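You operate a simulated robot arm through the tools that you are given. There is no shell and no other tool. Be economical: measure what you need, move in short steps, check, and stop when the job is done.

You are at the controls of a simulated two-armed robot. One attempt, no reset.

JOB
Take the brown leads carton and put it on the blue spill tray. Put the yellow-banded beaker on the top of the side bench away on the worktop before the pump bottles. Put the green pad on the top of the side bench away on the front of the grey bench. Fetch the grey pad and set it on the orange pass tray. Put the carton marked filters on the top of the side bench away on the top shelf of the grey stock rack. Open the drawer marked stubs, take the pump bottle of amber water and put it in the inside of the drawer marked stubs, then shut the stubs. Open the cure box lid. The order is free. Set down upright: brown leads carton, yellow-banded beaker, carton marked filters, pump bottle of amber water.

The check looks at the end state, three seconds after you hand in, the way a careful person would. Anything else that was tipped, shoved, dropped, spilled or broken makes it a failure. A push-on lid holds only when it is set on centred and level and pressed home; a screw cap is set on level and turned clockwise until tight.

ROBOT AND FRAMES
Two 7-joint arms with fingered hands on one trunk, on a base that drives. Base frame: it is fixed to the floor where the robot stands at the start and does not move with it; the origin is under the middle of the robot, x ahead of it, y to its left, z up; the surface under the hand at the start is at about z = 0.9. Readings come in m, rad, newtons and seconds.
The left shoulder is at the start at [0.07, 0.166, 1.218], the right one opposite. With the tool pointing down near the work surface each hand reaches from about 0.44 to 0.96 m from the robot's upright axis, wherever it stands, measured 20 degrees to its own side. Places, roughly: blue spill tray (31x18x3 cm) [0.8, -0.5, 0.9]; brown leads carton [0.75, -0.25, 1]; carton marked filters [0.75, -1.5, 1]; cure box lid [-5.3, 3.2, 1]; drawer marked stubs [0.5, -0.1, 0.7]; front of the grey bench (18x160 cm) [-4.96, 3.9, 0.86]; green pad (6x8x4 cm) [0.7, -1.4, 0.9]; grey pad (5x6x4 cm) [0.5, -1.5, 0.9]; inside of the drawer marked stubs [0.6, -0.1, 0.7]; orange pass tray [-2.25, 0.75, 0.5]; pump bottle of amber water [0.5, -1.5, 1]; top shelf of the grey stock rack (100x24 cm) [-5.42, -1.1, 1.74]; worktop before the pump bottles [-1.9, -1.9, 0.9]; yellow-banded beaker [0.5, -0.25, 1]. Payload 4.1 kg a hand.
The TCP of each hand is the grasp point between the finger pads, 0.032 m short of the fingertips. In the tool frame z runs along the fingers and y along their closing line. The gripper opens to 0.108 m. The gripper's body begins 0.038 m behind the TCP. The gripper is a hand of 4 fingers: y runs from the thumb to the fingers, the wrist lies at [-0.016, -0.108, -0.186] in the tool frame, and closing takes about 1.5 s.
Orientation is that of the tool frame in the base frame, as a unit quaternion [x, y, z, w]. With the fingers straight down and the wrist toward the robot, the tool's x, y and z point along [0, 1, 0], [1, 0, 0] and [0, 0, -1] of the base frame.

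CONTROLS
- The arms move only by the tool step_arm. It takes "left_series", "right_series" or both (then of equal length, played together; a hand with none holds still); each is a list of rows, each an object of numbers (a shift or turn left out is 0, a gripper value left out holds the last): "ax", "ay", "az": the turn, a rotation vector about the tool's x, y, z in units of 4 degrees (1.0 is 4 degrees); "dx", "dy", "dz": the shift along the tool's x, y, z in units of 25 mm (1.0 is 25 mm). In form: [{"ax": .., "ay": .., "az": .., "dx": .., "dy": .., "dz": ..}, ...]. A call has 1 to 8 rows; each row shifts and turns the commanded pose from where the row before left it, along the tool's axes as they then stand. "left_jaw" and "right_jaw" are, for a hand that has rows, the opening in per cent of the stroke, from 0 (shut) to 100 (fully open), set as the call begins (left out, the last holds). A call with a number of a shift or a turn outside -1 to 1 is refused whole. A row lasts 0.2 s, in which the tool goes at most 0.05 m and 0.15 rad; a call with a longer step from one row to the next is refused whole, and so is a gripper value outside its range. Where a pose cannot be reached the arm comes as near as it can. A force on the tool above 40 N (or 10 N above the force at the start of the call, whichever is more), or a blocked arm, ends the call early, and 0.2 s more pass. The fingers move at their own pace (about 0.045 m/s each) and stop on an object; they squeeze with about 27 N. The grip force told is the motor's: it shows also when the fingers shut on nothing. Time passes only in rows, and 0.2 s behind the last, so rows that do not move let the fingers close. The reply holds the time, the measured pose of the TCP, the force on the tool along the base axes, the opening and the grip force, in the units named above and with some noise, with the torque about the TCP (base axes, N m) and any sound that the robot's microphone picked up, and new pictures: "show" is both (left out), scene, wrist or none (wrist: the cameras of the hands that moved).
- Cameras (640 x 400 px; columns grow to the right, rows downward): "scene" is now at [0.1218, -0.0295, 1.4233]; the picture's right is [-0.39, -0.92, 0.00], its down [-0.71, 0.30, -0.64] and it looks along [0.59, -0.25, -0.77] (base axes); focal length 214 px, centre (320, 200). "left" rides on the left gripper at [-0.064, -0.093, -0.132] in its tool frame; the picture's right is [-0.80, -0.28, 0.53], its down [0.55, -0.71, 0.45] and it looks along [0.25, 0.65, 0.72] (tool axes); focal length 247 px, centre (320, 200). "right" rides on the right gripper at [0.064, -0.093, -0.132] in its tool frame; the picture's right is [-0.80, 0.28, -0.53], its down [-0.55, -0.71, 0.45] and it looks along [-0.25, 0.65, 0.72] (tool axes); focal length 247 px, centre (320, 200). There is no depth. A picture from a camera that has moved, and an enlarged one, comes with that camera's place and axes in the base frame and with its lens.
- lift_body(by): slides the trunk up (or, below 0, down) by that many m; the arms and the scene camera ride with it, the base frame stays. It gives what a move gives, with no picture.
- roll_base(legs): drives the robot by 1 to 6 legs, each [ahead, left, turn to the left] in m, m and rad, along the robot's own axes; the way and the turn of a leg run together, so that a leg with both is an arc; at most 1.5 m and 3.142 rad a leg. The arms and the cameras ride along, it lands a little off, and it stops where it bumps. It gives what a move gives, and a new picture of the scene camera.
- curl_fingers(index, middle, ring, thumb_bend, hand): sets how far each is bent, from 0 (flat) to 1 (curled in); at 0.3 the hand is open as for a grip, at 0.7 the pads meet at the TCP. One left out holds its place. A second passes; each finger stops where it meets its share of the squeeze, and holds until it gets a number again. A gripper value or a shape takes the hand back. It gives what a move gives, with no picture; readings hold the bend of each and the force on the fingers (four entries, about 0 where the hand has none), thumb and palm.
- set_grasp(shape, hand): the hand has 4 fingers and takes this shape, open, in about a second: jaw (thumb against the fingers, like two jaws); tri (thumb and two fingers); tip (a fingertip pinch); poke (one finger out to press); point (the index stretched); flat (the hand flat); cup (the hand cupped); fist (a fist). The gripper value then closes the fingers along that shape, each until it touches; the sizes above hold for jaw. It gives what a move gives, with no picture.
- pan_tilt(pan, tilt): turns the head with the scene camera to pan (to the left, within 1.501 rad either way) and tilt (down, from -0.506 to 1.204), counted from straight ahead of the robot. It gives what a move gives, and a new picture of the scene camera.
- close_up(camera, box): a new picture of the part [left, top, right, bottom] of that camera's present view, enlarged. No time passes.
- sign_off(): hands the job in; it is judged then, once.

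Work in short steps. Places have to be worked out from the pictures, the camera data and where the tool is seen: move nearer, look again, correct. Check each grasp and each placing, and mend what went wrong. You have 217 turns and 260 pictures in all, those below and enlarged ones among them. Open the grippers and draw the arms clear of the work before you hand the job in, unless the task says otherwise.

The tools are called after "Request:" by a JSON object that holds its "method" and its "body". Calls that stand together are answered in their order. step_arm: Moves the arms, as the interface text tells. Its arguments: {"type":"object","properties":{"left_series":{"type":"array","items":{"type":"object","properties":{"ax":{"type":"number"},"ay":{"type":"number"},"az":{"type":"number"},"dx":{"type":"number"},"dy":{"type":"number"},"dz":{"type":"number"}}}},"left_jaw":{"type":"number"},"right_series":{"type":"array","items":{"type":"object","properties":{"ax":{"type":"number"},"ay":{"type":"number"},"az":{"type":"number"},"dx":{"type":"number"},"dy":{"type":"number"},"dz":{"type":"number"}}}},"right_jaw":{"type":"number"},"show":{"type":"string","enum":["both","scene","wrist","none"]}},"required":[]} The other tools are called the same way: lift_body (by) slides the trunk up or down; set_grasp (shape, hand) gives the hand a shape; curl_fingers (index, middle, ring, thumb_bend, hand) moves the fingers one by one; roll_base (legs) drives the base; pan_tilt (pan, tilt) turns the head that bears the scene camera; close_up (camera, box) takes an enlarged picture of a part of a camera's view; sign_off () hands the job in.

At the start:

```text
t: 0.0
left_tcp_pos: [0.6723, -0.0389, 1.2085]
left_orientation: [0.708, 0.707, 0.0, -0.001]
left_wrist_force: [-0.5, 0.0, 0.8]
left_moment: [0.03, 0.0, -0.03]
left_finger_gap: 0.1075
left_gripper_force: 0.0
left_shape: jaw
left_bend: [0.3, 0.3, 0.3, 0.3]
left_finger forces: [0.0, 0.0, 0.0, 0.0, 0.0, 0.0]
right_tcp_pos: [0.4293, -0.519, 1.1254]
right_orientation: [0.708, 0.706, 0.001, 0.0]
right_wrist_force: [0.1, -0.7, -0.4]
right_moment: [0.02, 0.02, -0.01]
right_finger_gap: 0.1077
right_gripper_force: 0.0
right_shape: jaw
right_bend: [0.3, 0.3, 0.3, 0.3]
right_finger forces: [0.1, 0.0, 0.0, 0.0, 0.1, 0.1]
trunk travel left (down, up): [-0.725, 0.215]
robot x, y, heading: [-0.0023, -0.0012, -0.003]
head pan, tilt: [-0.4, 0.88]
```

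scene: 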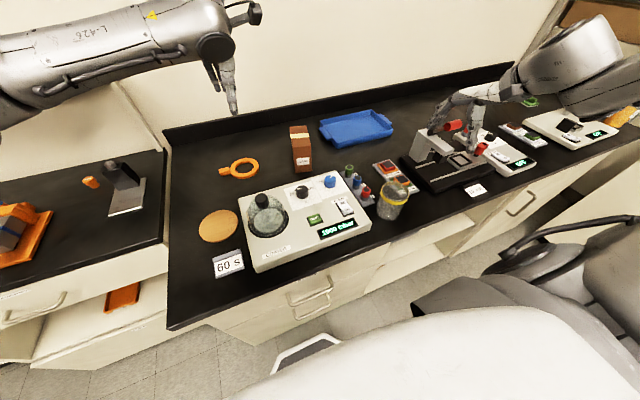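
right: 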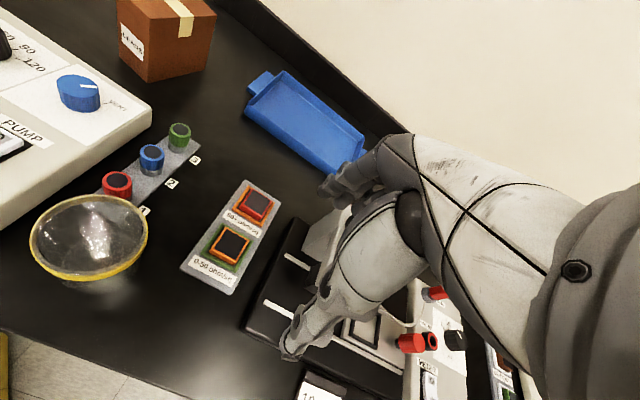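
left: 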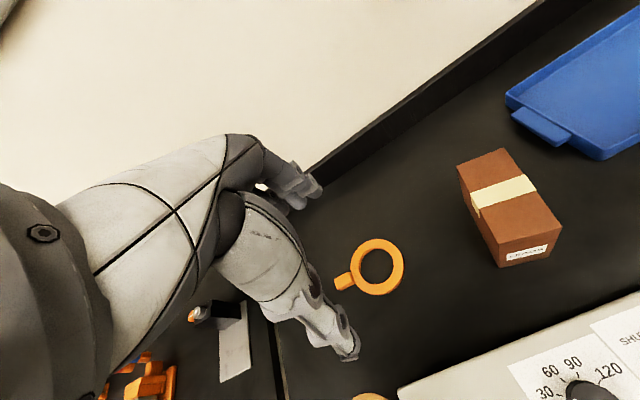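

First I look around: to the right side for the side bench and ahead at the bench.

Request:
{"method": "pan_tilt", "body": {"pan": -0.9, "tilt": 0.6}}

Request:
{"method": "close_up", "body": {"camera": "right", "box": [0, 0, 420, 400]}}

```text
t: 0.9
left_tcp_pos: [0.673, -0.0387, 1.2071]
left_orientation: [0.707, 0.707, 0.0, 0.0]
left_wrist_force: [-0.1, -0.7, 0.1]
left_moment: [-0.03, 0.03, -0.02]
left_finger_gap: 0.1078
left_gripper_force: 0.1
left_shape: jaw
left_bend: [0.3, 0.3, 0.3, 0.3]
left_finger forces: [0.0, 0.0, 0.0, 0.0, 0.0, 0.0]
right_tcp_pos: [0.4295, -0.5189, 1.1249]
right_orientation: [0.708, 0.707, 0.001, 0.0]
right_wrist_force: [1.1, 0.0, 0.0]
right_moment: [-0.01, -0.03, -0.01]
right_finger_gap: 0.1074
right_gripper_force: 0.0
right_shape: jaw
right_bend: [0.3, 0.3, 0.3, 0.3]
right_finger forces: [0.0, 0.1, 0.0, 0.0, 0.0, 0.0]
trunk travel left (down, up): [-0.725, 0.215]
robot x, y, heading: [-0.002, -0.0001, -0.001]
head pan, tilt: [-0.901, 0.6]
camera scene: at [0.1062, -0.0688, 1.4464], right [-0.78, -0.62, 0.0], down [-0.35, 0.44, -0.82], along [0.51, -0.65, -0.57], focal length 214 px, centre (320, 200)
```

scene: 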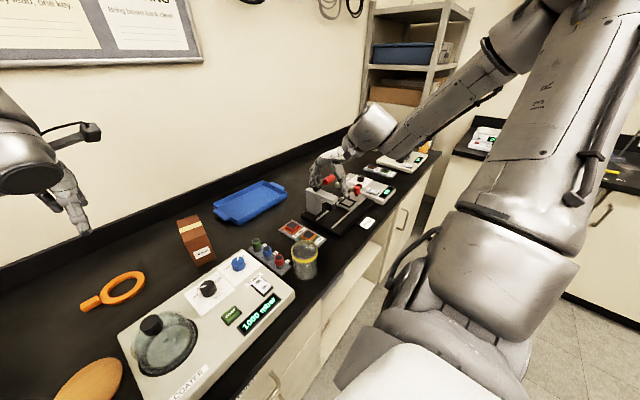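

```text
1.00 times, centred on (210, 200) of right (not enlarged: the box is as wide or as high as the picture)
camera zoom: at [0.3357, -0.4545, 1.258], right [0.28, -0.8, 0.53], down [-0.71, -0.55, -0.45], along [0.65, -0.25, -0.72], focal length 247 px, centre (430, 200)
```

zoom: 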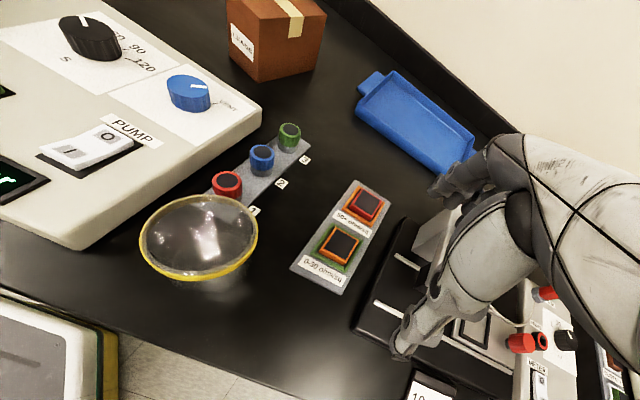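

I zoom on the carton and beaker from two cameras to size them.

Request:
{"method": "close_up", "body": {"camera": "left", "box": [420, 100, 640, 300]}}

Request:
{"method": "close_up", "body": {"camera": "scene", "box": [140, 160, 380, 310]}}

```text
2.00 times, centred on (530, 200) of left
camera zoom: at [0.5795, -0.1033, 1.3382], right [-0.28, -0.8, -0.53], down [-0.71, 0.55, -0.45], along [0.65, 0.25, -0.72], focal length 494 px, centre (-100, 200)
```

zoom: 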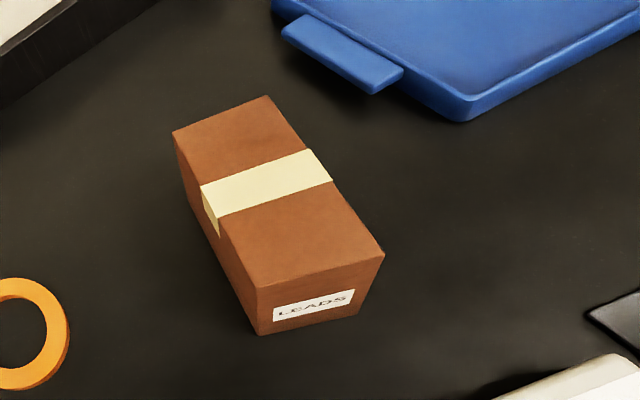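

```text
2.67 times, centred on (260, 235) of scene
camera zoom: at [0.1062, -0.0688, 1.4464], right [-0.78, -0.62, 0.0], down [-0.35, 0.44, -0.82], along [0.51, -0.65, -0.57], focal length 572 px, centre (480, 107)
```

zoom: 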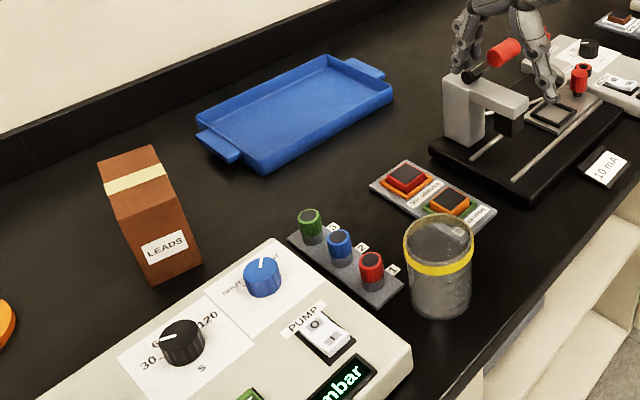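

Carton: ~0.117 x 0.057 x 0.11 m, centre ≈ (0.72,-0.21); tray ≈ (0.81,-0.49). I lift the trunk a little and shift 0.35 m right so the right hand can reach both.

Request:
{"method": "lift_body", "body": {"by": 0.08}}

Request:
{"method": "roll_base", "body": {"legs": [[0, -0.35, 0]]}}

```text
t: 2.1
left_tcp_pos: [0.6717, -0.0392, 1.2867]
left_orientation: [0.707, 0.708, 0.0, 0.0]
left_wrist_force: [0.1, -0.8, 0.3]
left_moment: [0.01, 0.02, -0.02]
left_finger_gap: 0.1076
left_gripper_force: 0.0
left_shape: jaw
left_bend: [0.3, 0.3, 0.3, 0.3]
left_finger forces: [0.1, 0.1, 0.0, 0.1, 0.0, 0.0]
right_tcp_pos: [0.4283, -0.5185, 1.2051]
right_orientation: [0.708, 0.706, 0.0, 0.0]
right_wrist_force: [0.5, 0.3, -0.3]
right_moment: [-0.01, 0.05, 0.03]
right_finger_gap: 0.1077
right_gripper_force: 0.2
right_shape: jaw
right_bend: [0.3, 0.3, 0.3, 0.3]
right_finger forces: [0.0, 0.0, 0.0, 0.0, 0.0, 0.0]
trunk travel left (down, up): [-0.805, 0.135]
robot x, y, heading: [-0.0011, 0.0026, -0.002]
head pan, tilt: [-0.901, 0.6]
```

```text
t: 4.4
left_tcp_pos: [0.6724, -0.3908, 1.2863]
left_orientation: [0.707, 0.707, 0.0, 0.0]
left_wrist_force: [0.4, 0.5, 0.3]
left_moment: [-0.02, -0.01, -0.03]
left_finger_gap: 0.1077
left_gripper_force: 0.0
left_shape: jaw
left_bend: [0.3, 0.3, 0.3, 0.3]
left_finger forces: [0.1, 0.0, 0.1, 0.1, 0.0, 0.0]
right_tcp_pos: [0.4307, -0.869, 1.206]
right_orientation: [0.707, 0.707, 0.0, 0.001]
right_wrist_force: [-0.3, 0.2, -0.6]
right_moment: [-0.01, 0.01, 0.02]
right_finger_gap: 0.1075
right_gripper_force: 0.0
right_shape: jaw
right_bend: [0.3, 0.3, 0.3, 0.3]
right_finger forces: [0.0, 0.0, 0.0, 0.1, 0.0, 0.0]
trunk travel left (down, up): [-0.805, 0.135]
robot x, y, heading: [-0.0006, -0.352, -0.002]
head pan, tilt: [-0.901, 0.6]
camera scene: at [0.1061, -0.4196, 1.5266], right [-0.78, -0.62, 0.0], down [-0.35, 0.44, -0.83], along [0.51, -0.65, -0.56], focal length 214 px, centre (320, 200)
```

scene: 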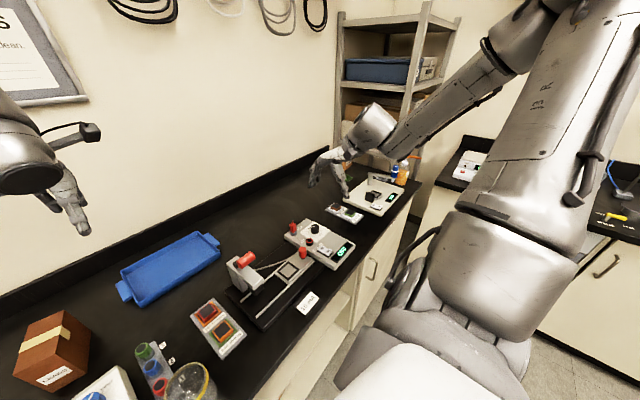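

The left hand is nearest the carton; I turn it about the vertical while carrying it over the carton (wrist out to the left).

Request:
{"method": "step_arm", "body": {"left_series": [{"az": 1, "dx": 0.907, "dy": 0.21}, {"az": 1, "dx": 0.92, "dy": 0.145}, {"az": 1, "dx": 0.928, "dy": 0.08}, {"az": 1, "dx": 0.931, "dy": 0.015}, {"az": 1, "dx": 0.93, "dy": -0.05}, {"az": 1, "dx": 0.924, "dy": -0.115}, {"az": 1, "dx": 0.914, "dy": -0.179}, {"az": 1, "dx": 0.899, "dy": -0.242}], "left_jaw": 100, "show": "none"}}

Request:
{"method": "step_arm", "body": {"left_series": [{"az": 1}, {"az": 1}, {"az": 1}, {"az": 1}, {"az": 1}, {"az": 1}, {"az": 1}, {"az": 1}], "show": "none"}}

Request:
{"method": "step_arm", "body": {"left_series": [{"az": 1}, {"az": 1}, {"az": 1}, {"az": 1}, {"az": 1}, {"az": 1}, {"az": 1}, {"az": 1}], "show": "wrist"}}

```text
t: 6.2
left_tcp_pos: [0.7143, -0.2088, 1.2865]
left_orientation: [0.875, 0.484, -0.001, 0.0]
left_wrist_force: [-0.4, -0.1, -0.8]
left_moment: [0.02, 0.0, 0.03]
left_finger_gap: 0.1076
left_gripper_force: 0.0
left_shape: jaw
left_bend: [0.3, 0.3, 0.3, 0.3]
left_finger forces: [0.1, 0.1, 0.0, 0.0, 0.0, 0.0]
right_tcp_pos: [0.4298, -0.8698, 1.2048]
right_orientation: [0.707, 0.707, 0.0, 0.0]
right_wrist_force: [-0.6, -0.3, 0.0]
right_moment: [-0.02, 0.03, 0.0]
right_finger_gap: 0.1078
right_gripper_force: 0.1
right_shape: jaw
right_bend: [0.3, 0.3, 0.3, 0.3]
right_finger forces: [0.0, 0.1, 0.0, 0.0, 0.1, 0.0]
trunk travel left (down, up): [-0.805, 0.135]
robot x, y, heading: [-0.0008, -0.3489, -0.002]
head pan, tilt: [-0.901, 0.6]
```

```text
t: 8.0
left_tcp_pos: [0.7147, -0.2094, 1.2871]
left_orientation: [0.974, 0.226, 0.0, 0.001]
left_wrist_force: [-0.5, 0.1, 0.1]
left_moment: [0.01, -0.03, 0.01]
left_finger_gap: 0.1073
left_gripper_force: 0.1
left_shape: jaw
left_bend: [0.3, 0.3, 0.3, 0.3]
left_finger forces: [0.0, 0.0, 0.0, 0.0, 0.0, 0.1]
right_tcp_pos: [0.4291, -0.8701, 1.2066]
right_orientation: [0.707, 0.707, 0.0, 0.0]
right_wrist_force: [0.1, 0.3, -0.3]
right_moment: [-0.01, 0.0, 0.01]
right_finger_gap: 0.1076
right_gripper_force: 0.2
right_shape: jaw
right_bend: [0.3, 0.3, 0.3, 0.3]
right_finger forces: [0.0, 0.0, 0.0, 0.1, 0.0, 0.0]
trunk travel left (down, up): [-0.805, 0.135]
robot x, y, heading: [-0.002, -0.3524, -0.001]
head pan, tilt: [-0.901, 0.6]
```

```text
t: 9.8
left_tcp_pos: [0.7148, -0.2114, 1.2866]
left_orientation: [0.999, -0.052, 0.0, 0.0]
left_wrist_force: [-0.1, -0.1, -0.1]
left_moment: [0.01, 0.0, -0.01]
left_finger_gap: 0.1076
left_gripper_force: 0.0
left_shape: jaw
left_bend: [0.3, 0.3, 0.3, 0.3]
left_finger forces: [0.0, 0.1, 0.1, 0.0, 0.1, 0.0]
right_tcp_pos: [0.4298, -0.8721, 1.2058]
right_orientation: [0.707, 0.708, 0.001, 0.0]
right_wrist_force: [-1.2, -0.8, 0.6]
right_moment: [-0.01, -0.02, -0.01]
right_finger_gap: 0.1075
right_gripper_force: 0.0
right_shape: jaw
right_bend: [0.3, 0.3, 0.3, 0.3]
right_finger forces: [0.1, 0.0, 0.0, 0.0, 0.0, 0.0]
trunk travel left (down, up): [-0.805, 0.135]
robot x, y, heading: [-0.0029, -0.3526, 0.002]
head pan, tilt: [-0.901, 0.6]
camera left: at [0.66, -0.1107, 1.4184], right [-0.76, 0.37, -0.53], down [0.62, 0.64, -0.45], along [0.18, -0.67, -0.72], focal length 247 px, centre (320, 200)
```

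left: 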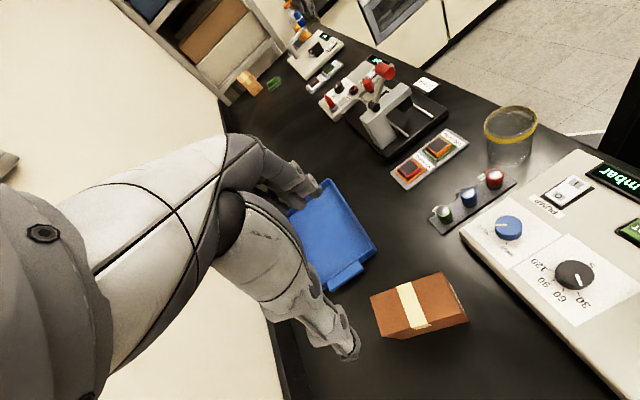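

Request:
{"method": "step_arm", "body": {"left_series": [{"az": 1}, {"az": 1, "dz": 1}, {"dz": 1}, {"dz": 1}], "show": "none"}}

Request:
{"method": "close_up", "body": {"camera": "left", "box": [320, 200, 540, 400]}}

```text
t: 10.8
left_tcp_pos: [0.7139, -0.21, 1.2129]
left_orientation: [0.993, -0.121, 0.001, 0.001]
left_wrist_force: [0.2, 0.2, -0.2]
left_moment: [-0.04, -0.01, 0.01]
left_finger_gap: 0.1074
left_gripper_force: 0.0
left_shape: jaw
left_bend: [0.3, 0.3, 0.3, 0.3]
left_finger forces: [0.1, 0.0, 0.0, 0.1, 0.0, 0.0]
right_tcp_pos: [0.4293, -0.8719, 1.2064]
right_orientation: [0.707, 0.707, 0.0, 0.0]
right_wrist_force: [-0.7, 0.1, 0.1]
right_moment: [0.03, -0.02, -0.01]
right_finger_gap: 0.1075
right_gripper_force: 0.0
right_shape: jaw
right_bend: [0.3, 0.3, 0.3, 0.3]
right_finger forces: [0.0, 0.1, 0.0, 0.0, 0.1, 0.0]
trunk travel left (down, up): [-0.805, 0.135]
robot x, y, heading: [-0.0008, -0.3538, 0.002]
head pan, tilt: [-0.901, 0.6]
```

```text
2.00 times, centred on (430, 300) of left
camera zoom: at [0.6742, -0.1041, 1.3425], right [-0.71, 0.47, -0.53], down [0.7, 0.55, -0.45], along [0.08, -0.69, -0.72], focal length 494 px, centre (100, 0)
```

zoom: 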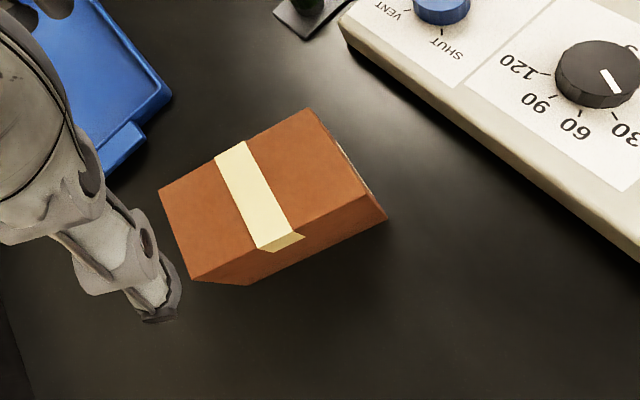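

Aligned within ~2 mm over the carton; I descend to grip its upper part (TCP z ≈ 0.985, palm clear of the top).

Request:
{"method": "step_arm", "body": {"left_series": [{"dz": 1}, {"dz": 1}, {"dz": 1}, {"dz": 1}, {"dz": 1}, {"dz": 1}, {"dz": 1}, {"dz": 1}], "show": "wrist"}}

```text
t: 12.6
left_tcp_pos: [0.7147, -0.2093, 1.0107]
left_orientation: [0.993, -0.122, 0.001, 0.0]
left_wrist_force: [-0.7, -0.4, 0.6]
left_moment: [-0.01, -0.01, 0.03]
left_finger_gap: 0.1079
left_gripper_force: 0.1
left_shape: jaw
left_bend: [0.3, 0.3, 0.3, 0.3]
left_finger forces: [0.0, 0.1, 0.1, 0.0, 0.1, 0.1]
right_tcp_pos: [0.4304, -0.8706, 1.206]
right_orientation: [0.707, 0.707, -0.002, -0.001]
right_wrist_force: [0.7, -0.5, 0.3]
right_moment: [0.02, 0.0, 0.01]
right_finger_gap: 0.1078
right_gripper_force: 0.1
right_shape: jaw
right_bend: [0.3, 0.3, 0.3, 0.3]
right_finger forces: [0.0, 0.0, 0.1, 0.0, 0.1, 0.0]
trunk travel left (down, up): [-0.805, 0.135]
robot x, y, heading: [-0.0009, -0.3563, 0.002]
head pan, tilt: [-0.901, 0.6]
camera left: at [0.6742, -0.1038, 1.1423], right [-0.71, 0.47, -0.53], down [0.7, 0.55, -0.45], along [0.08, -0.69, -0.72], focal length 247 px, centre (320, 200)
```

left: 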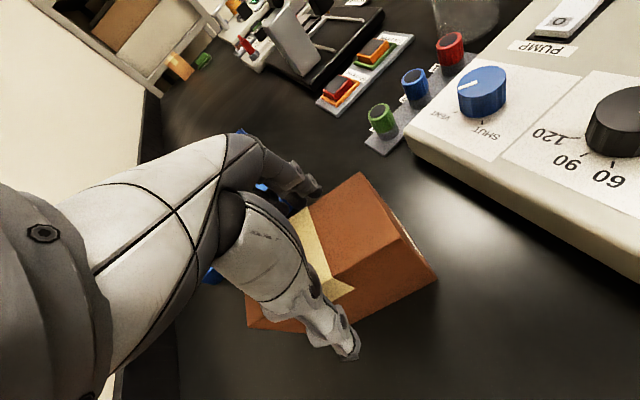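

The fingers straddle the carton; down 25 mm more, then close.

Request:
{"method": "step_arm", "body": {"left_series": [{"dz": 1}], "show": "none"}}

Request:
{"method": "step_arm", "body": {"left_series": [{}, {}, {}, {}, {}, {}, {}, {}], "left_jaw": 0, "show": "wrist"}}

```text
t: 13.0
left_tcp_pos: [0.7157, -0.2095, 0.9863]
left_orientation: [0.993, -0.121, 0.0, 0.0]
left_wrist_force: [-0.1, -0.2, 0.0]
left_moment: [-0.02, 0.01, -0.05]
left_finger_gap: 0.1077
left_gripper_force: 0.0
left_shape: jaw
left_bend: [0.3, 0.3, 0.3, 0.3]
left_finger forces: [0.0, 0.0, 0.0, 0.0, 0.0, 0.0]
right_tcp_pos: [0.4304, -0.8704, 1.205]
right_orientation: [0.707, 0.707, -0.001, -0.001]
right_wrist_force: [-0.3, 0.5, 0.1]
right_moment: [-0.01, 0.01, 0.02]
right_finger_gap: 0.1077
right_gripper_force: 0.0
right_shape: jaw
right_bend: [0.3, 0.3, 0.3, 0.3]
right_finger forces: [0.0, 0.0, 0.0, 0.0, 0.0, 0.0]
trunk travel left (down, up): [-0.805, 0.135]
robot x, y, heading: [0.002, -0.355, 0.001]
head pan, tilt: [-0.901, 0.6]
```

```text
t: 14.8
left_tcp_pos: [0.715, -0.2101, 0.9868]
left_orientation: [0.993, -0.122, 0.0, 0.0]
left_wrist_force: [-1.2, 0.0, 0.0]
left_moment: [-0.04, 0.0, -0.03]
left_finger_gap: 0.0544
left_gripper_force: 27.0
left_shape: jaw
left_bend: [0.74, 0.46, 0.43, 0.69]
left_finger forces: [13.6, 7.6, 3.4, 0.1, 24.3, 0.0]
right_tcp_pos: [0.4291, -0.8708, 1.2053]
right_orientation: [0.707, 0.707, 0.0, 0.0]
right_wrist_force: [-0.7, -0.8, -0.2]
right_moment: [0.02, -0.01, 0.03]
right_finger_gap: 0.1074
right_gripper_force: 0.1
right_shape: jaw
right_bend: [0.3, 0.3, 0.3, 0.3]
right_finger forces: [0.0, 0.0, 0.0, 0.0, 0.0, 0.0]
trunk travel left (down, up): [-0.805, 0.135]
robot x, y, heading: [0.0048, -0.3551, -0.0]
head pan, tilt: [-0.901, 0.6]
camera left: at [0.6739, -0.104, 1.1177], right [-0.71, 0.47, -0.53], down [0.7, 0.55, -0.45], along [0.08, -0.69, -0.72], focal length 247 px, centre (320, 200)
```

left: 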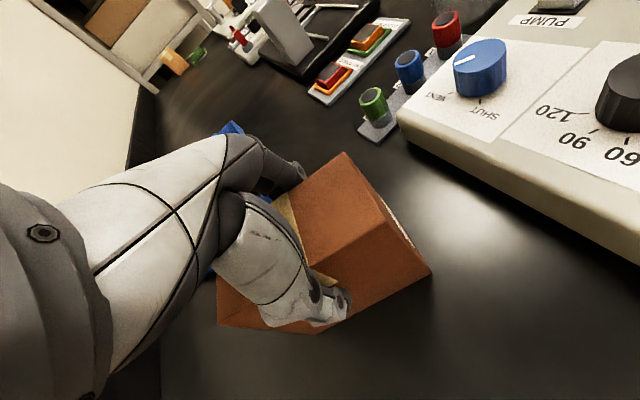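

Gripped (0.054 m). Lift 0.1 m and shift forward, then drive right 0.28 to bring it above the tray.

Request:
{"method": "step_arm", "body": {"left_series": [{"dz": -1}, {"dz": -1}, {"dz": -1}, {"dz": -1}, {"dx": 0.83, "dy": -0.2}, {"dx": 0.83, "dy": -0.2}, {"dx": 0.83, "dy": -0.2}, {"dx": 0.83, "dy": -0.2}], "show": "none"}}

Request:
{"method": "roll_base", "body": {"legs": [[0, -0.28, 0]]}}

Request:
{"method": "close_up", "body": {"camera": "left", "box": [100, 80, 500, 400]}}

```text
t: 16.6
left_tcp_pos: [0.777, -0.2029, 1.0907]
left_orientation: [0.993, -0.121, 0.0, 0.002]
left_wrist_force: [-0.1, 0.1, -3.0]
left_moment: [-0.05, 0.03, -0.02]
left_finger_gap: 0.054
left_gripper_force: 26.7
left_shape: jaw
left_bend: [0.74, 0.46, 0.43, 0.69]
left_finger forces: [13.5, 7.6, 3.4, 0.1, 24.5, 0.1]
left hand out of reach, approached as far as the arm can: row 7, 8
right_tcp_pos: [0.4289, -0.8678, 1.2059]
right_orientation: [0.707, 0.707, 0.0, 0.0]
right_wrist_force: [-0.9, 0.4, 0.6]
right_moment: [0.01, -0.01, 0.02]
right_finger_gap: 0.1077
right_gripper_force: 0.0
right_shape: jaw
right_bend: [0.3, 0.3, 0.3, 0.3]
right_finger forces: [0.0, 0.0, 0.0, 0.0, 0.0, 0.0]
trunk travel left (down, up): [-0.805, 0.135]
robot x, y, heading: [0.0015, -0.3501, 0.006]
head pan, tilt: [-0.901, 0.6]
```

```text
t: 18.6
left_tcp_pos: [0.7777, -0.4832, 1.0897]
left_orientation: [0.993, -0.12, 0.0, 0.001]
left_wrist_force: [0.0, 0.4, -4.4]
left_moment: [0.04, 0.01, 0.0]
left_finger_gap: 0.0543
left_gripper_force: 26.7
left_shape: jaw
left_bend: [0.74, 0.46, 0.43, 0.69]
left_finger forces: [13.7, 7.5, 3.4, 0.0, 24.6, 0.0]
right_tcp_pos: [0.4297, -1.1525, 1.2061]
right_orientation: [0.707, 0.708, -0.002, 0.0]
right_wrist_force: [-0.7, 0.9, 0.0]
right_moment: [-0.01, 0.02, 0.0]
right_finger_gap: 0.1075
right_gripper_force: 0.0
right_shape: jaw
right_bend: [0.3, 0.3, 0.3, 0.3]
right_finger forces: [0.0, 0.1, 0.1, 0.1, 0.0, 0.0]
trunk travel left (down, up): [-0.805, 0.135]
robot x, y, heading: [0.0015, -0.6349, -0.002]
head pan, tilt: [-0.901, 0.6]
camera scene: at [0.1071, -0.702, 1.5265], right [-0.78, -0.62, 0.0], down [-0.35, 0.44, -0.83], along [0.51, -0.65, -0.56], focal length 214 px, centre (320, 200)
```

scene: 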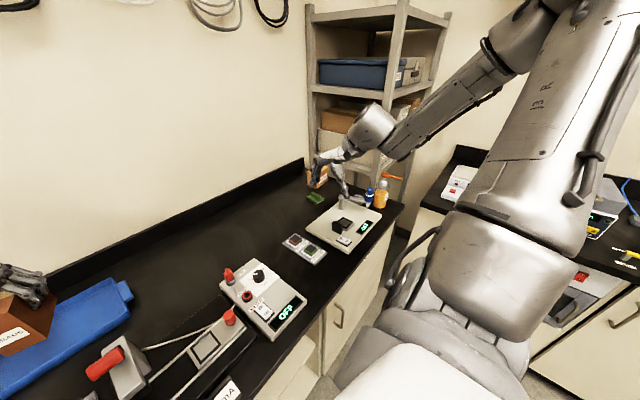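

```text
1.25 times, centred on (300, 240) of left
camera zoom: at [0.7366, -0.3772, 1.2203], right [-0.71, 0.46, -0.53], down [0.7, 0.55, -0.45], along [0.09, -0.69, -0.72], focal length 309 px, centre (345, 150)
```

zoom: 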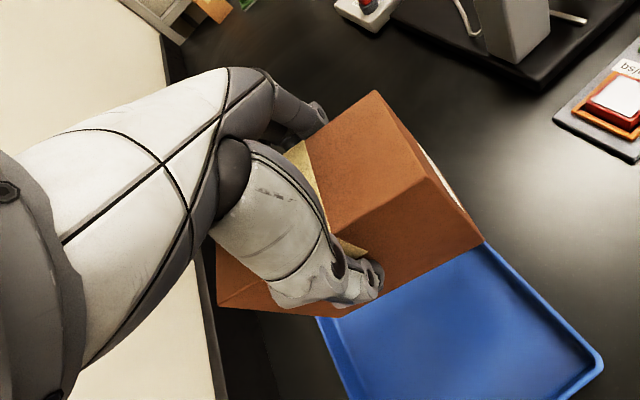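

The tray's front edge is at x≈0.735, so the carton must go ~5 cm further ahead. I look down to check the clearance between the base and the bench.

Request:
{"method": "pan_tilt", "body": {"pan": 0.0, "tilt": 1.2}}

```text
t: 19.8
left_tcp_pos: [0.7783, -0.4845, 1.0888]
left_orientation: [0.993, -0.119, 0.0, 0.0]
left_wrist_force: [-0.5, 0.4, -2.3]
left_moment: [-0.03, 0.04, 0.0]
left_finger_gap: 0.0544
left_gripper_force: 27.0
left_shape: jaw
left_bend: [0.74, 0.46, 0.43, 0.69]
left_finger forces: [13.6, 7.6, 3.4, 0.0, 24.6, 0.1]
right_tcp_pos: [0.4319, -1.1524, 1.2063]
right_orientation: [0.707, 0.707, -0.002, 0.0]
right_wrist_force: [0.6, 0.5, 0.0]
right_moment: [-0.02, -0.04, 0.0]
right_finger_gap: 0.1076
right_gripper_force: 0.1
right_shape: jaw
right_bend: [0.3, 0.3, 0.3, 0.3]
right_finger forces: [0.0, 0.1, 0.0, 0.1, 0.1, 0.0]
trunk travel left (down, up): [-0.805, 0.135]
robot x, y, heading: [-0.0045, -0.6328, 0.003]
head pan, tilt: [0.0, 1.201]
camera scene: at [0.1081, -0.6344, 1.4818], right [0.0, -1.0, 0.0], down [-0.93, 0.0, -0.36], along [0.36, 0.0, -0.93], focal length 214 px, centre (320, 200)
```

scene: 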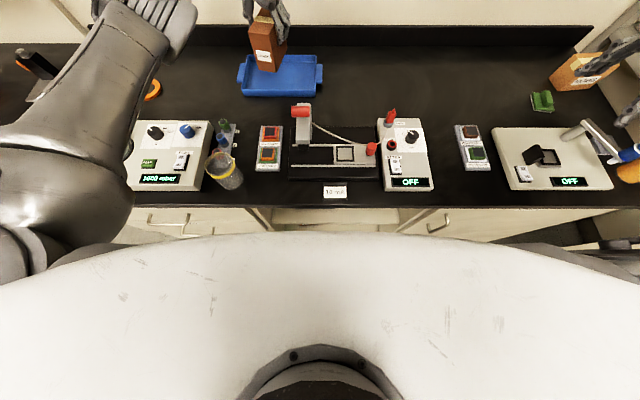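

Base is near the bench, so instead I turn the carton lengthwise along the tray (wrist toward the robot), which gains reach.

Request:
{"method": "step_arm", "body": {"left_series": [{"az": -1}, {"az": -1}, {"az": -1}, {"az": -1}, {"az": -1}, {"az": -1}, {"az": -1}, {"az": -1}], "show": "none"}}

Request:
{"method": "step_arm", "body": {"left_series": [{"az": -1}, {"az": -1}, {"az": -1}, {"az": -1}, {"az": -1}, {"az": -1}, {"az": -1}, {"az": -1}], "show": "none"}}

Request:
{"method": "step_arm", "body": {"left_series": [{"az": -1}, {"az": -1}, {"az": -1}, {"az": -1}, {"az": -1}, {"az": -1}, {"az": -1}, {"az": -1}], "show": "scene"}}

Request:
{"method": "close_up", "body": {"camera": "scene", "box": [180, 0, 380, 125]}}

```text
t: 21.6
left_tcp_pos: [0.777, -0.4841, 1.0896]
left_orientation: [0.987, 0.158, -0.001, 0.0]
left_wrist_force: [0.3, 0.1, -2.0]
left_moment: [0.01, -0.03, 0.0]
left_finger_gap: 0.0543
left_gripper_force: 27.2
left_shape: jaw
left_bend: [0.74, 0.46, 0.43, 0.69]
left_finger forces: [13.6, 7.5, 3.4, 0.0, 24.5, 0.0]
right_tcp_pos: [0.4306, -1.1523, 1.2058]
right_orientation: [0.707, 0.707, 0.0, 0.0]
right_wrist_force: [-0.2, 0.4, 0.5]
right_moment: [0.01, -0.01, 0.02]
right_finger_gap: 0.1076
right_gripper_force: 0.1
right_shape: jaw
right_bend: [0.3, 0.3, 0.3, 0.3]
right_finger forces: [0.1, 0.0, 0.0, 0.0, 0.0, 0.0]
trunk travel left (down, up): [-0.805, 0.135]
robot x, y, heading: [-0.0007, -0.6356, 0.002]
head pan, tilt: [0.0, 1.201]
```

```text
t: 23.4
left_tcp_pos: [0.7762, -0.4843, 1.0891]
left_orientation: [0.906, 0.424, 0.0, 0.0]
left_wrist_force: [0.7, 0.4, -2.8]
left_moment: [0.01, 0.02, 0.0]
left_finger_gap: 0.0543
left_gripper_force: 26.9
left_shape: jaw
left_bend: [0.74, 0.46, 0.43, 0.69]
left_finger forces: [13.5, 7.4, 3.4, 0.1, 24.5, 0.1]
right_tcp_pos: [0.4307, -1.1536, 1.205]
right_orientation: [0.707, 0.707, 0.0, 0.0]
right_wrist_force: [0.7, -0.7, 0.4]
right_moment: [-0.03, 0.01, -0.01]
right_finger_gap: 0.1077
right_gripper_force: 0.0
right_shape: jaw
right_bend: [0.3, 0.3, 0.3, 0.3]
right_finger forces: [0.0, 0.0, 0.0, 0.1, 0.0, 0.1]
trunk travel left (down, up): [-0.805, 0.135]
robot x, y, heading: [0.002, -0.6347, 0.002]
head pan, tilt: [0.0, 1.201]
```

```text
t: 25.1
left_tcp_pos: [0.7754, -0.4836, 1.0891]
left_orientation: [0.753, 0.658, 0.0, -0.001]
left_wrist_force: [0.0, 0.1, -2.4]
left_moment: [0.01, -0.03, -0.01]
left_finger_gap: 0.0545
left_gripper_force: 26.8
left_shape: jaw
left_bend: [0.74, 0.46, 0.43, 0.69]
left_finger forces: [13.4, 7.4, 3.6, 0.1, 24.6, 0.0]
right_tcp_pos: [0.4317, -1.1523, 1.2055]
right_orientation: [0.706, 0.708, 0.0, 0.0]
right_wrist_force: [-0.2, 0.5, 0.0]
right_moment: [0.03, 0.02, -0.01]
right_finger_gap: 0.1076
right_gripper_force: 0.0
right_shape: jaw
right_bend: [0.3, 0.3, 0.3, 0.3]
right_finger forces: [0.1, 0.0, 0.2, 0.0, 0.0, 0.1]
trunk travel left (down, up): [-0.805, 0.135]
robot x, y, heading: [0.0015, -0.6338, 0.002]
head pan, tilt: [0.0, 1.201]
camera scene: at [0.1079, -0.6348, 1.4818], right [0.0, -1.0, 0.0], down [-0.93, 0.0, -0.36], along [0.36, 0.0, -0.93], focal length 214 px, centre (320, 200)
```

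scene: 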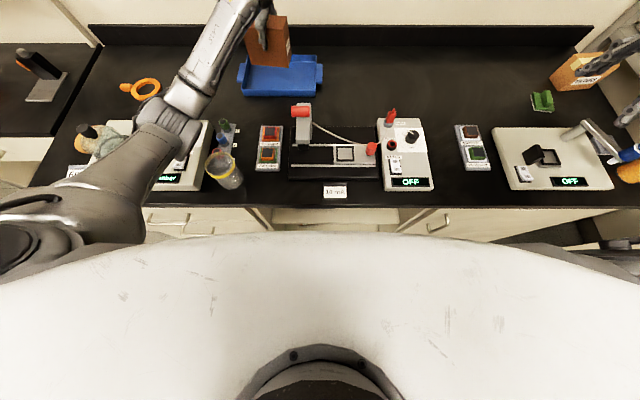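

```text
3.20 times, centred on (280, 62) of scene
camera zoom: at [0.1079, -0.6348, 1.4818], right [0.0, -1.0, 0.0], down [-0.93, 0.0, -0.36], along [0.36, 0.0, -0.93], focal length 686 px, centre (448, 640)
```

zoom: 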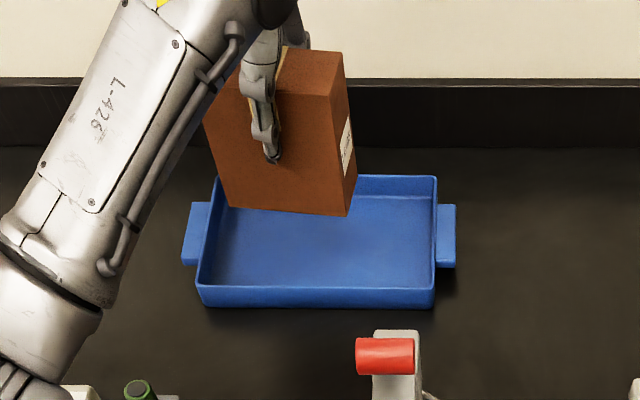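

Tray centre ≈ (0.816,-0.49). Finish the turn, move forward, and descend gently.

Request:
{"method": "step_arm", "body": {"left_series": [{"az": -1}, {"az": -0.9}, {"dy": 0.82, "dx": -0.1}, {"dy": 0.82, "dx": -0.1}, {"dz": 1}, {"dz": 1}, {"dz": 0.8}, {"dz": 0.4}], "show": "none"}}

Request:
{"method": "close_up", "body": {"camera": "scene", "box": [180, 0, 380, 125]}}

```text
t: 26.9
left_tcp_pos: [0.8181, -0.4891, 1.0096]
left_orientation: [0.709, 0.706, -0.001, -0.001]
left_wrist_force: [0.5, 0.2, -2.5]
left_moment: [-0.05, 0.02, 0.01]
left_finger_gap: 0.0542
left_gripper_force: 26.7
left_shape: jaw
left_bend: [0.74, 0.46, 0.43, 0.69]
left_finger forces: [13.5, 7.6, 3.4, 0.1, 24.5, 0.1]
right_tcp_pos: [0.43, -1.153, 1.2052]
right_orientation: [0.707, 0.707, -0.001, 0.0]
right_wrist_force: [0.6, -0.2, 0.6]
right_moment: [-0.03, 0.02, -0.01]
right_finger_gap: 0.1076
right_gripper_force: 0.0
right_shape: jaw
right_bend: [0.3, 0.3, 0.3, 0.3]
right_finger forces: [0.0, 0.0, 0.1, 0.0, 0.0, 0.0]
trunk travel left (down, up): [-0.805, 0.135]
robot x, y, heading: [0.0023, -0.634, 0.002]
head pan, tilt: [0.0, 1.201]
```

```text
3.20 times, centred on (280, 62) of scene
camera zoom: at [0.1079, -0.6343, 1.4818], right [0.0, -1.0, 0.0], down [-0.93, 0.0, -0.36], along [0.36, 0.0, -0.93], focal length 686 px, centre (448, 640)
```

zoom: 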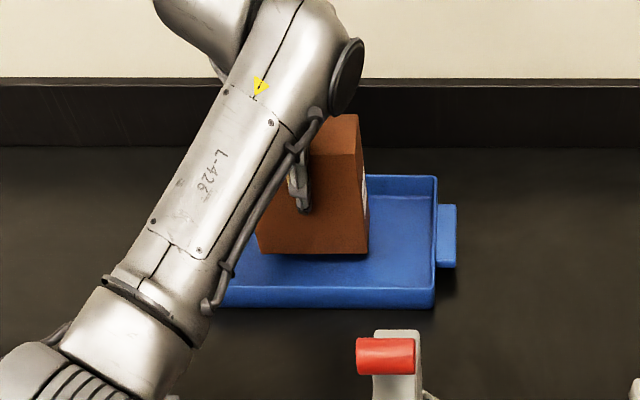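

Carton is over the tray's middle; lower in small steps until contact.

Request:
{"method": "step_arm", "body": {"left_series": [{"dz": 0.3}, {"dz": 0.2}, {"dz": 0.15}], "show": "none"}}

```text
t: 27.8
left_tcp_pos: [0.8191, -0.4881, 0.9928]
left_orientation: [0.708, 0.706, -0.001, -0.001]
left_wrist_force: [0.0, 0.1, -2.5]
left_moment: [-0.05, 0.01, 0.01]
left_finger_gap: 0.0545
left_gripper_force: 27.0
left_shape: jaw
left_bend: [0.74, 0.46, 0.43, 0.69]
left_finger forces: [13.6, 7.6, 3.5, 0.0, 24.5, 0.1]
right_tcp_pos: [0.4306, -1.1527, 1.2048]
right_orientation: [0.706, 0.708, 0.0, -0.001]
right_wrist_force: [0.9, 1.0, -0.2]
right_moment: [0.0, 0.03, 0.01]
right_finger_gap: 0.1077
right_gripper_force: 0.1
right_shape: jaw
right_bend: [0.3, 0.3, 0.3, 0.3]
right_finger forces: [0.0, 0.0, 0.0, 0.0, 0.1, 0.0]
trunk travel left (down, up): [-0.805, 0.135]
robot x, y, heading: [0.002, -0.6334, 0.002]
head pan, tilt: [0.0, 1.201]
```

Request:
{"method": "step_arm", "body": {"left_series": [{"dz": 0.1}, {"dz": 0.1}], "show": "none"}}

```text
t: 28.4
left_tcp_pos: [0.819, -0.4897, 0.9886]
left_orientation: [0.708, 0.706, 0.001, 0.002]
left_wrist_force: [1.9, 0.6, 6.1]
left_moment: [0.05, -0.01, -0.01]
left_finger_gap: 0.0545
left_gripper_force: 26.7
left_shape: jaw
left_bend: [0.74, 0.46, 0.43, 0.7]
left_finger forces: [14.5, 8.0, 3.9, 0.1, 24.9, 0.0]
right_tcp_pos: [0.4293, -1.1533, 1.2059]
right_orientation: [0.707, 0.707, 0.0, 0.0]
right_wrist_force: [0.4, -0.7, 0.4]
right_moment: [0.04, -0.01, -0.02]
right_finger_gap: 0.1074
right_gripper_force: 0.0
right_shape: jaw
right_bend: [0.3, 0.3, 0.3, 0.3]
right_finger forces: [0.0, 0.0, 0.0, 0.0, 0.1, 0.0]
trunk travel left (down, up): [-0.805, 0.135]
robot x, y, heading: [-0.0001, -0.6329, 0.003]
head pan, tilt: [0.0, 1.201]
```

Contact (about 6 N up): the carton stands in the tray. Open and rise.

Request:
{"method": "step_arm", "body": {"left_series": [{}, {}, {}, {}, {}, {}, {}], "left_jaw": 100, "show": "none"}}

Request:
{"method": "step_arm", "body": {"left_series": [{"dz": -1}, {"dz": -1}, {"dz": -1}, {"dz": -1}, {"dz": -1}, {"dz": -1}, {"dz": -1}, {"dy": -1, "dz": -1}], "show": "scene"}}

Request:
{"method": "close_up", "body": {"camera": "scene", "box": [430, 50, 640, 210]}}

```text
t: 29.9
left_tcp_pos: [0.818, -0.4894, 0.9888]
left_orientation: [0.708, 0.706, 0.0, 0.0]
left_wrist_force: [0.6, -0.4, -0.4]
left_moment: [-0.05, 0.02, -0.04]
left_finger_gap: 0.1075
left_gripper_force: 0.1
left_shape: jaw
left_bend: [0.3, 0.3, 0.3, 0.3]
left_finger forces: [0.1, 0.0, 0.0, 0.0, 0.0, 0.0]
right_tcp_pos: [0.4302, -1.1529, 1.2064]
right_orientation: [0.707, 0.708, 0.0, 0.0]
right_wrist_force: [0.0, -0.5, 0.6]
right_moment: [0.02, 0.01, 0.02]
right_finger_gap: 0.1079
right_gripper_force: 0.1
right_shape: jaw
right_bend: [0.3, 0.3, 0.3, 0.3]
right_finger forces: [0.0, 0.0, 0.0, 0.0, 0.0, 0.1]
trunk travel left (down, up): [-0.805, 0.135]
robot x, y, heading: [0.0013, -0.6364, -0.0]
head pan, tilt: [0.0, 1.201]
```

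```text
t: 31.8
left_tcp_pos: [0.7913, -0.4893, 1.1888]
left_orientation: [0.708, 0.706, 0.0, 0.0]
left_wrist_force: [1.5, -0.2, 0.0]
left_moment: [0.01, -0.04, 0.03]
left_finger_gap: 0.1077
left_gripper_force: 0.1
left_shape: jaw
left_bend: [0.3, 0.3, 0.3, 0.3]
left_finger forces: [0.0, 0.1, 0.0, 0.0, 0.1, 0.1]
right_tcp_pos: [0.4288, -1.1528, 1.2059]
right_orientation: [0.707, 0.707, 0.0, 0.0]
right_wrist_force: [0.2, -0.1, 0.1]
right_moment: [0.05, -0.01, 0.0]
right_finger_gap: 0.1076
right_gripper_force: 0.2
right_shape: jaw
right_bend: [0.3, 0.3, 0.3, 0.3]
right_finger forces: [0.1, 0.0, 0.0, 0.0, 0.0, 0.0]
trunk travel left (down, up): [-0.805, 0.135]
robot x, y, heading: [0.0003, -0.6368, 0.002]
head pan, tilt: [0.0, 1.201]
camera scene: at [0.106, -0.6346, 1.482], right [0.0, -1.0, 0.0], down [-0.93, 0.0, -0.36], along [0.36, 0.0, -0.93], focal length 214 px, centre (320, 200)
```

scene: 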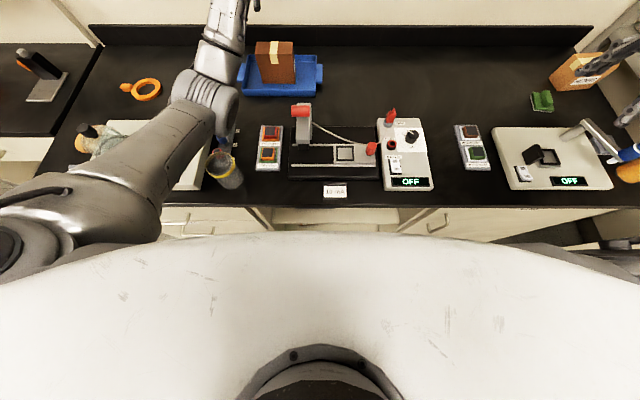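

```text
2.50 times, centred on (535, 130) of scene
camera zoom: at [0.106, -0.6346, 1.482], right [0.0, -1.0, 0.0], down [-0.93, 0.0, -0.36], along [0.36, 0.0, -0.93], focal length 536 px, centre (-218, 375)
```

zoom: 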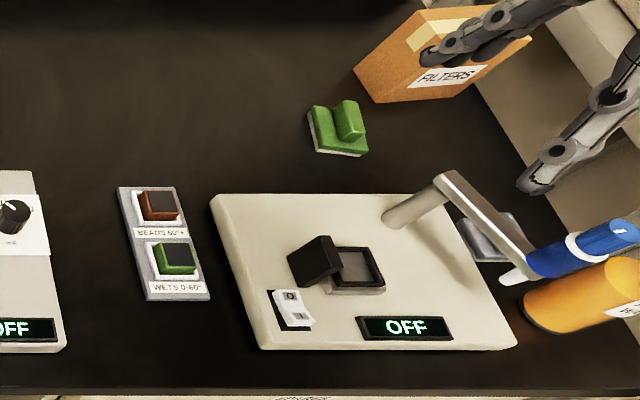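

The leads carton stands in the tray. Next the amber bottle: raise the trunk and drive right 0.45 m, then look.

Request:
{"method": "lift_body", "body": {"by": 0.1}}

Request:
{"method": "roll_base", "body": {"legs": [[0, -0.4, 0]]}}

Request:
{"method": "pan_tilt", "body": {"pan": -0.6, "tilt": 0.9}}

Request:
{"method": "close_up", "body": {"camera": "right", "box": [0, 0, 640, 400]}}

```text
t: 33.1
left_tcp_pos: [0.7931, -0.4883, 1.2876]
left_orientation: [0.709, 0.706, 0.0, 0.0]
left_wrist_force: [-0.5, 0.4, 0.8]
left_moment: [-0.01, -0.01, 0.02]
left_finger_gap: 0.1076
left_gripper_force: 0.2
left_shape: jaw
left_bend: [0.3, 0.3, 0.3, 0.3]
left_finger forces: [0.0, 0.0, 0.1, 0.0, 0.1, 0.0]
right_tcp_pos: [0.4294, -1.1525, 1.3054]
right_orientation: [0.706, 0.708, 0.0, -0.001]
right_wrist_force: [-0.1, -0.2, -0.6]
right_moment: [0.0, 0.01, 0.0]
right_finger_gap: 0.1073
right_gripper_force: 0.0
right_shape: jaw
right_bend: [0.3, 0.3, 0.3, 0.3]
right_finger forces: [0.0, 0.0, 0.0, 0.1, 0.0, 0.0]
trunk travel left (down, up): [-0.905, 0.035]
robot x, y, heading: [0.0035, -0.6333, 0.002]
head pan, tilt: [0.0, 1.201]
```

```text
t: 35.6
left_tcp_pos: [0.7949, -0.8872, 1.2875]
left_orientation: [0.71, 0.704, -0.001, 0.0]
left_wrist_force: [0.5, -0.4, -0.4]
left_moment: [0.02, 0.01, 0.02]
left_finger_gap: 0.1077
left_gripper_force: 0.1
left_shape: jaw
left_bend: [0.3, 0.3, 0.3, 0.3]
left_finger forces: [0.0, 0.0, 0.1, 0.1, 0.0, 0.1]
right_tcp_pos: [0.4291, -1.5507, 1.3062]
right_orientation: [0.708, 0.706, 0.0, 0.0]
right_wrist_force: [-0.7, 0.2, -0.4]
right_moment: [0.01, -0.01, 0.02]
right_finger_gap: 0.1076
right_gripper_force: 0.1
right_shape: jaw
right_bend: [0.3, 0.3, 0.3, 0.3]
right_finger forces: [0.1, 0.0, 0.0, 0.0, 0.0, 0.0]
trunk travel left (down, up): [-0.905, 0.035]
robot x, y, heading: [0.0009, -1.0327, -0.002]
head pan, tilt: [0.0, 1.201]
camera scene: at [0.1076, -1.0316, 1.5819], right [0.0, -1.0, 0.0], down [-0.93, 0.0, -0.36], along [0.36, 0.0, -0.93], focal length 214 px, centre (320, 200)
```

scene: 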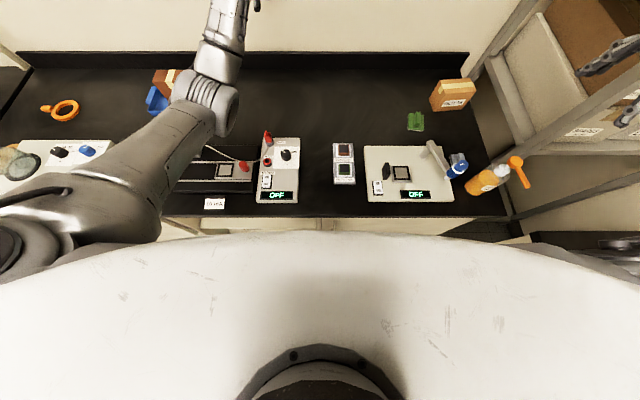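

```text
t: 36.6
left_tcp_pos: [0.7947, -0.8891, 1.2881]
left_orientation: [0.71, 0.705, 0.0, -0.001]
left_wrist_force: [0.7, -0.2, -0.2]
left_moment: [-0.01, -0.01, -0.01]
left_finger_gap: 0.1079
left_gripper_force: 0.0
left_shape: jaw
left_bend: [0.3, 0.3, 0.3, 0.3]
left_finger forces: [0.0, 0.1, 0.0, 0.0, 0.0, 0.1]
right_tcp_pos: [0.4285, -1.5539, 1.3067]
right_orientation: [0.708, 0.707, 0.0, 0.0]
right_wrist_force: [0.4, 0.0, -0.1]
right_moment: [0.02, 0.02, -0.01]
right_finger_gap: 0.1073
right_gripper_force: 0.0
right_shape: jaw
right_bend: [0.3, 0.3, 0.3, 0.3]
right_finger forces: [0.0, 0.0, 0.0, 0.0, 0.0, 0.0]
trunk travel left (down, up): [-0.905, 0.035]
robot x, y, heading: [0.0051, -1.0328, -0.0]
head pan, tilt: [-0.6, 0.901]
camera scene: at [0.1139, -1.076, 1.6016], right [-0.56, -0.83, 0.0], down [-0.65, 0.44, -0.62], along [0.51, -0.35, -0.78], focal length 214 px, centre (320, 200)
```

scene: 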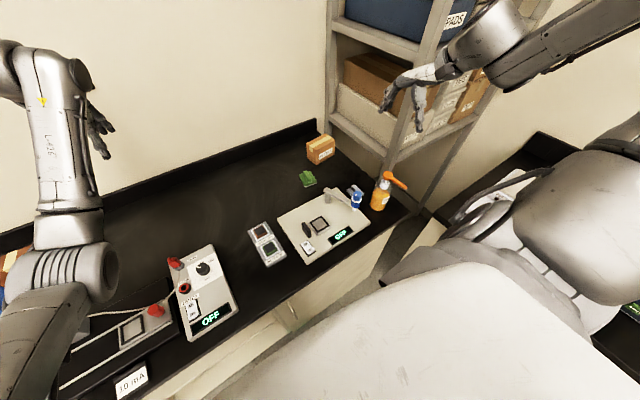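

```text
1.00 times, centred on (320, 200) of right (not enlarged: the box is as wide or as high as the picture)
camera zoom: at [0.3358, -1.4883, 1.4381], right [0.28, -0.8, 0.53], down [-0.71, -0.55, -0.45], along [0.65, -0.25, -0.72], focal length 247 px, centre (320, 200)
```

zoom: 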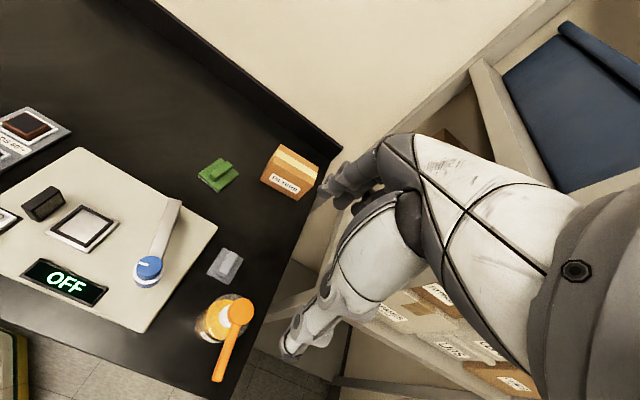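

Request:
{"method": "close_up", "body": {"camera": "scene", "box": [300, 120, 430, 230]}}

Request:
{"method": "close_up", "body": {"camera": "right", "box": [140, 140, 340, 400]}}

```text
3.64 times, centred on (365, 175) of scene
camera zoom: at [0.1139, -1.076, 1.6016], right [-0.56, -0.83, 0.0], down [-0.65, 0.44, -0.62], along [0.51, -0.35, -0.78], focal length 780 px, centre (156, 291)
```

zoom: 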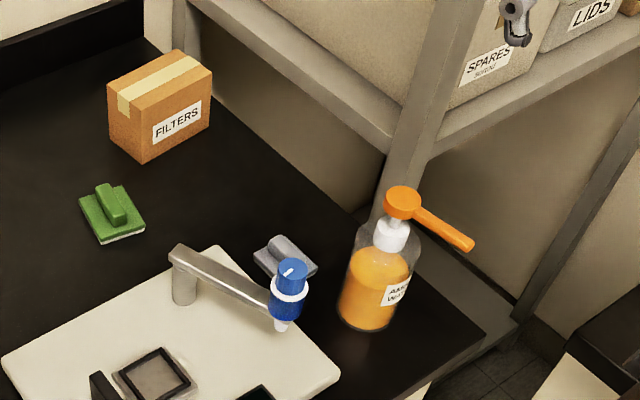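

```text
1.54 times, centred on (240, 270) of right
camera zoom: at [0.3358, -1.4883, 1.4381], right [0.28, -0.8, 0.53], down [-0.71, -0.55, -0.45], along [0.65, -0.25, -0.72], focal length 380 px, centre (443, 92)
```

zoom: 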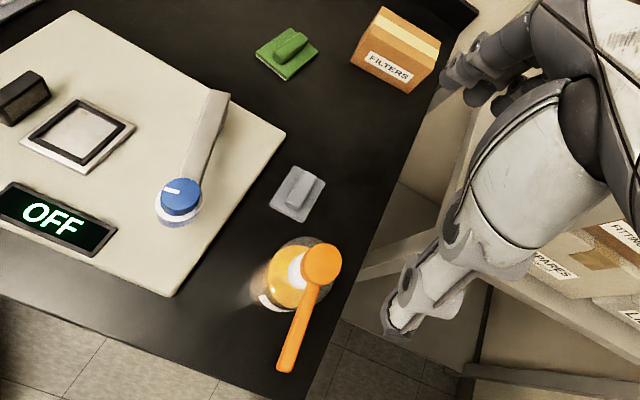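

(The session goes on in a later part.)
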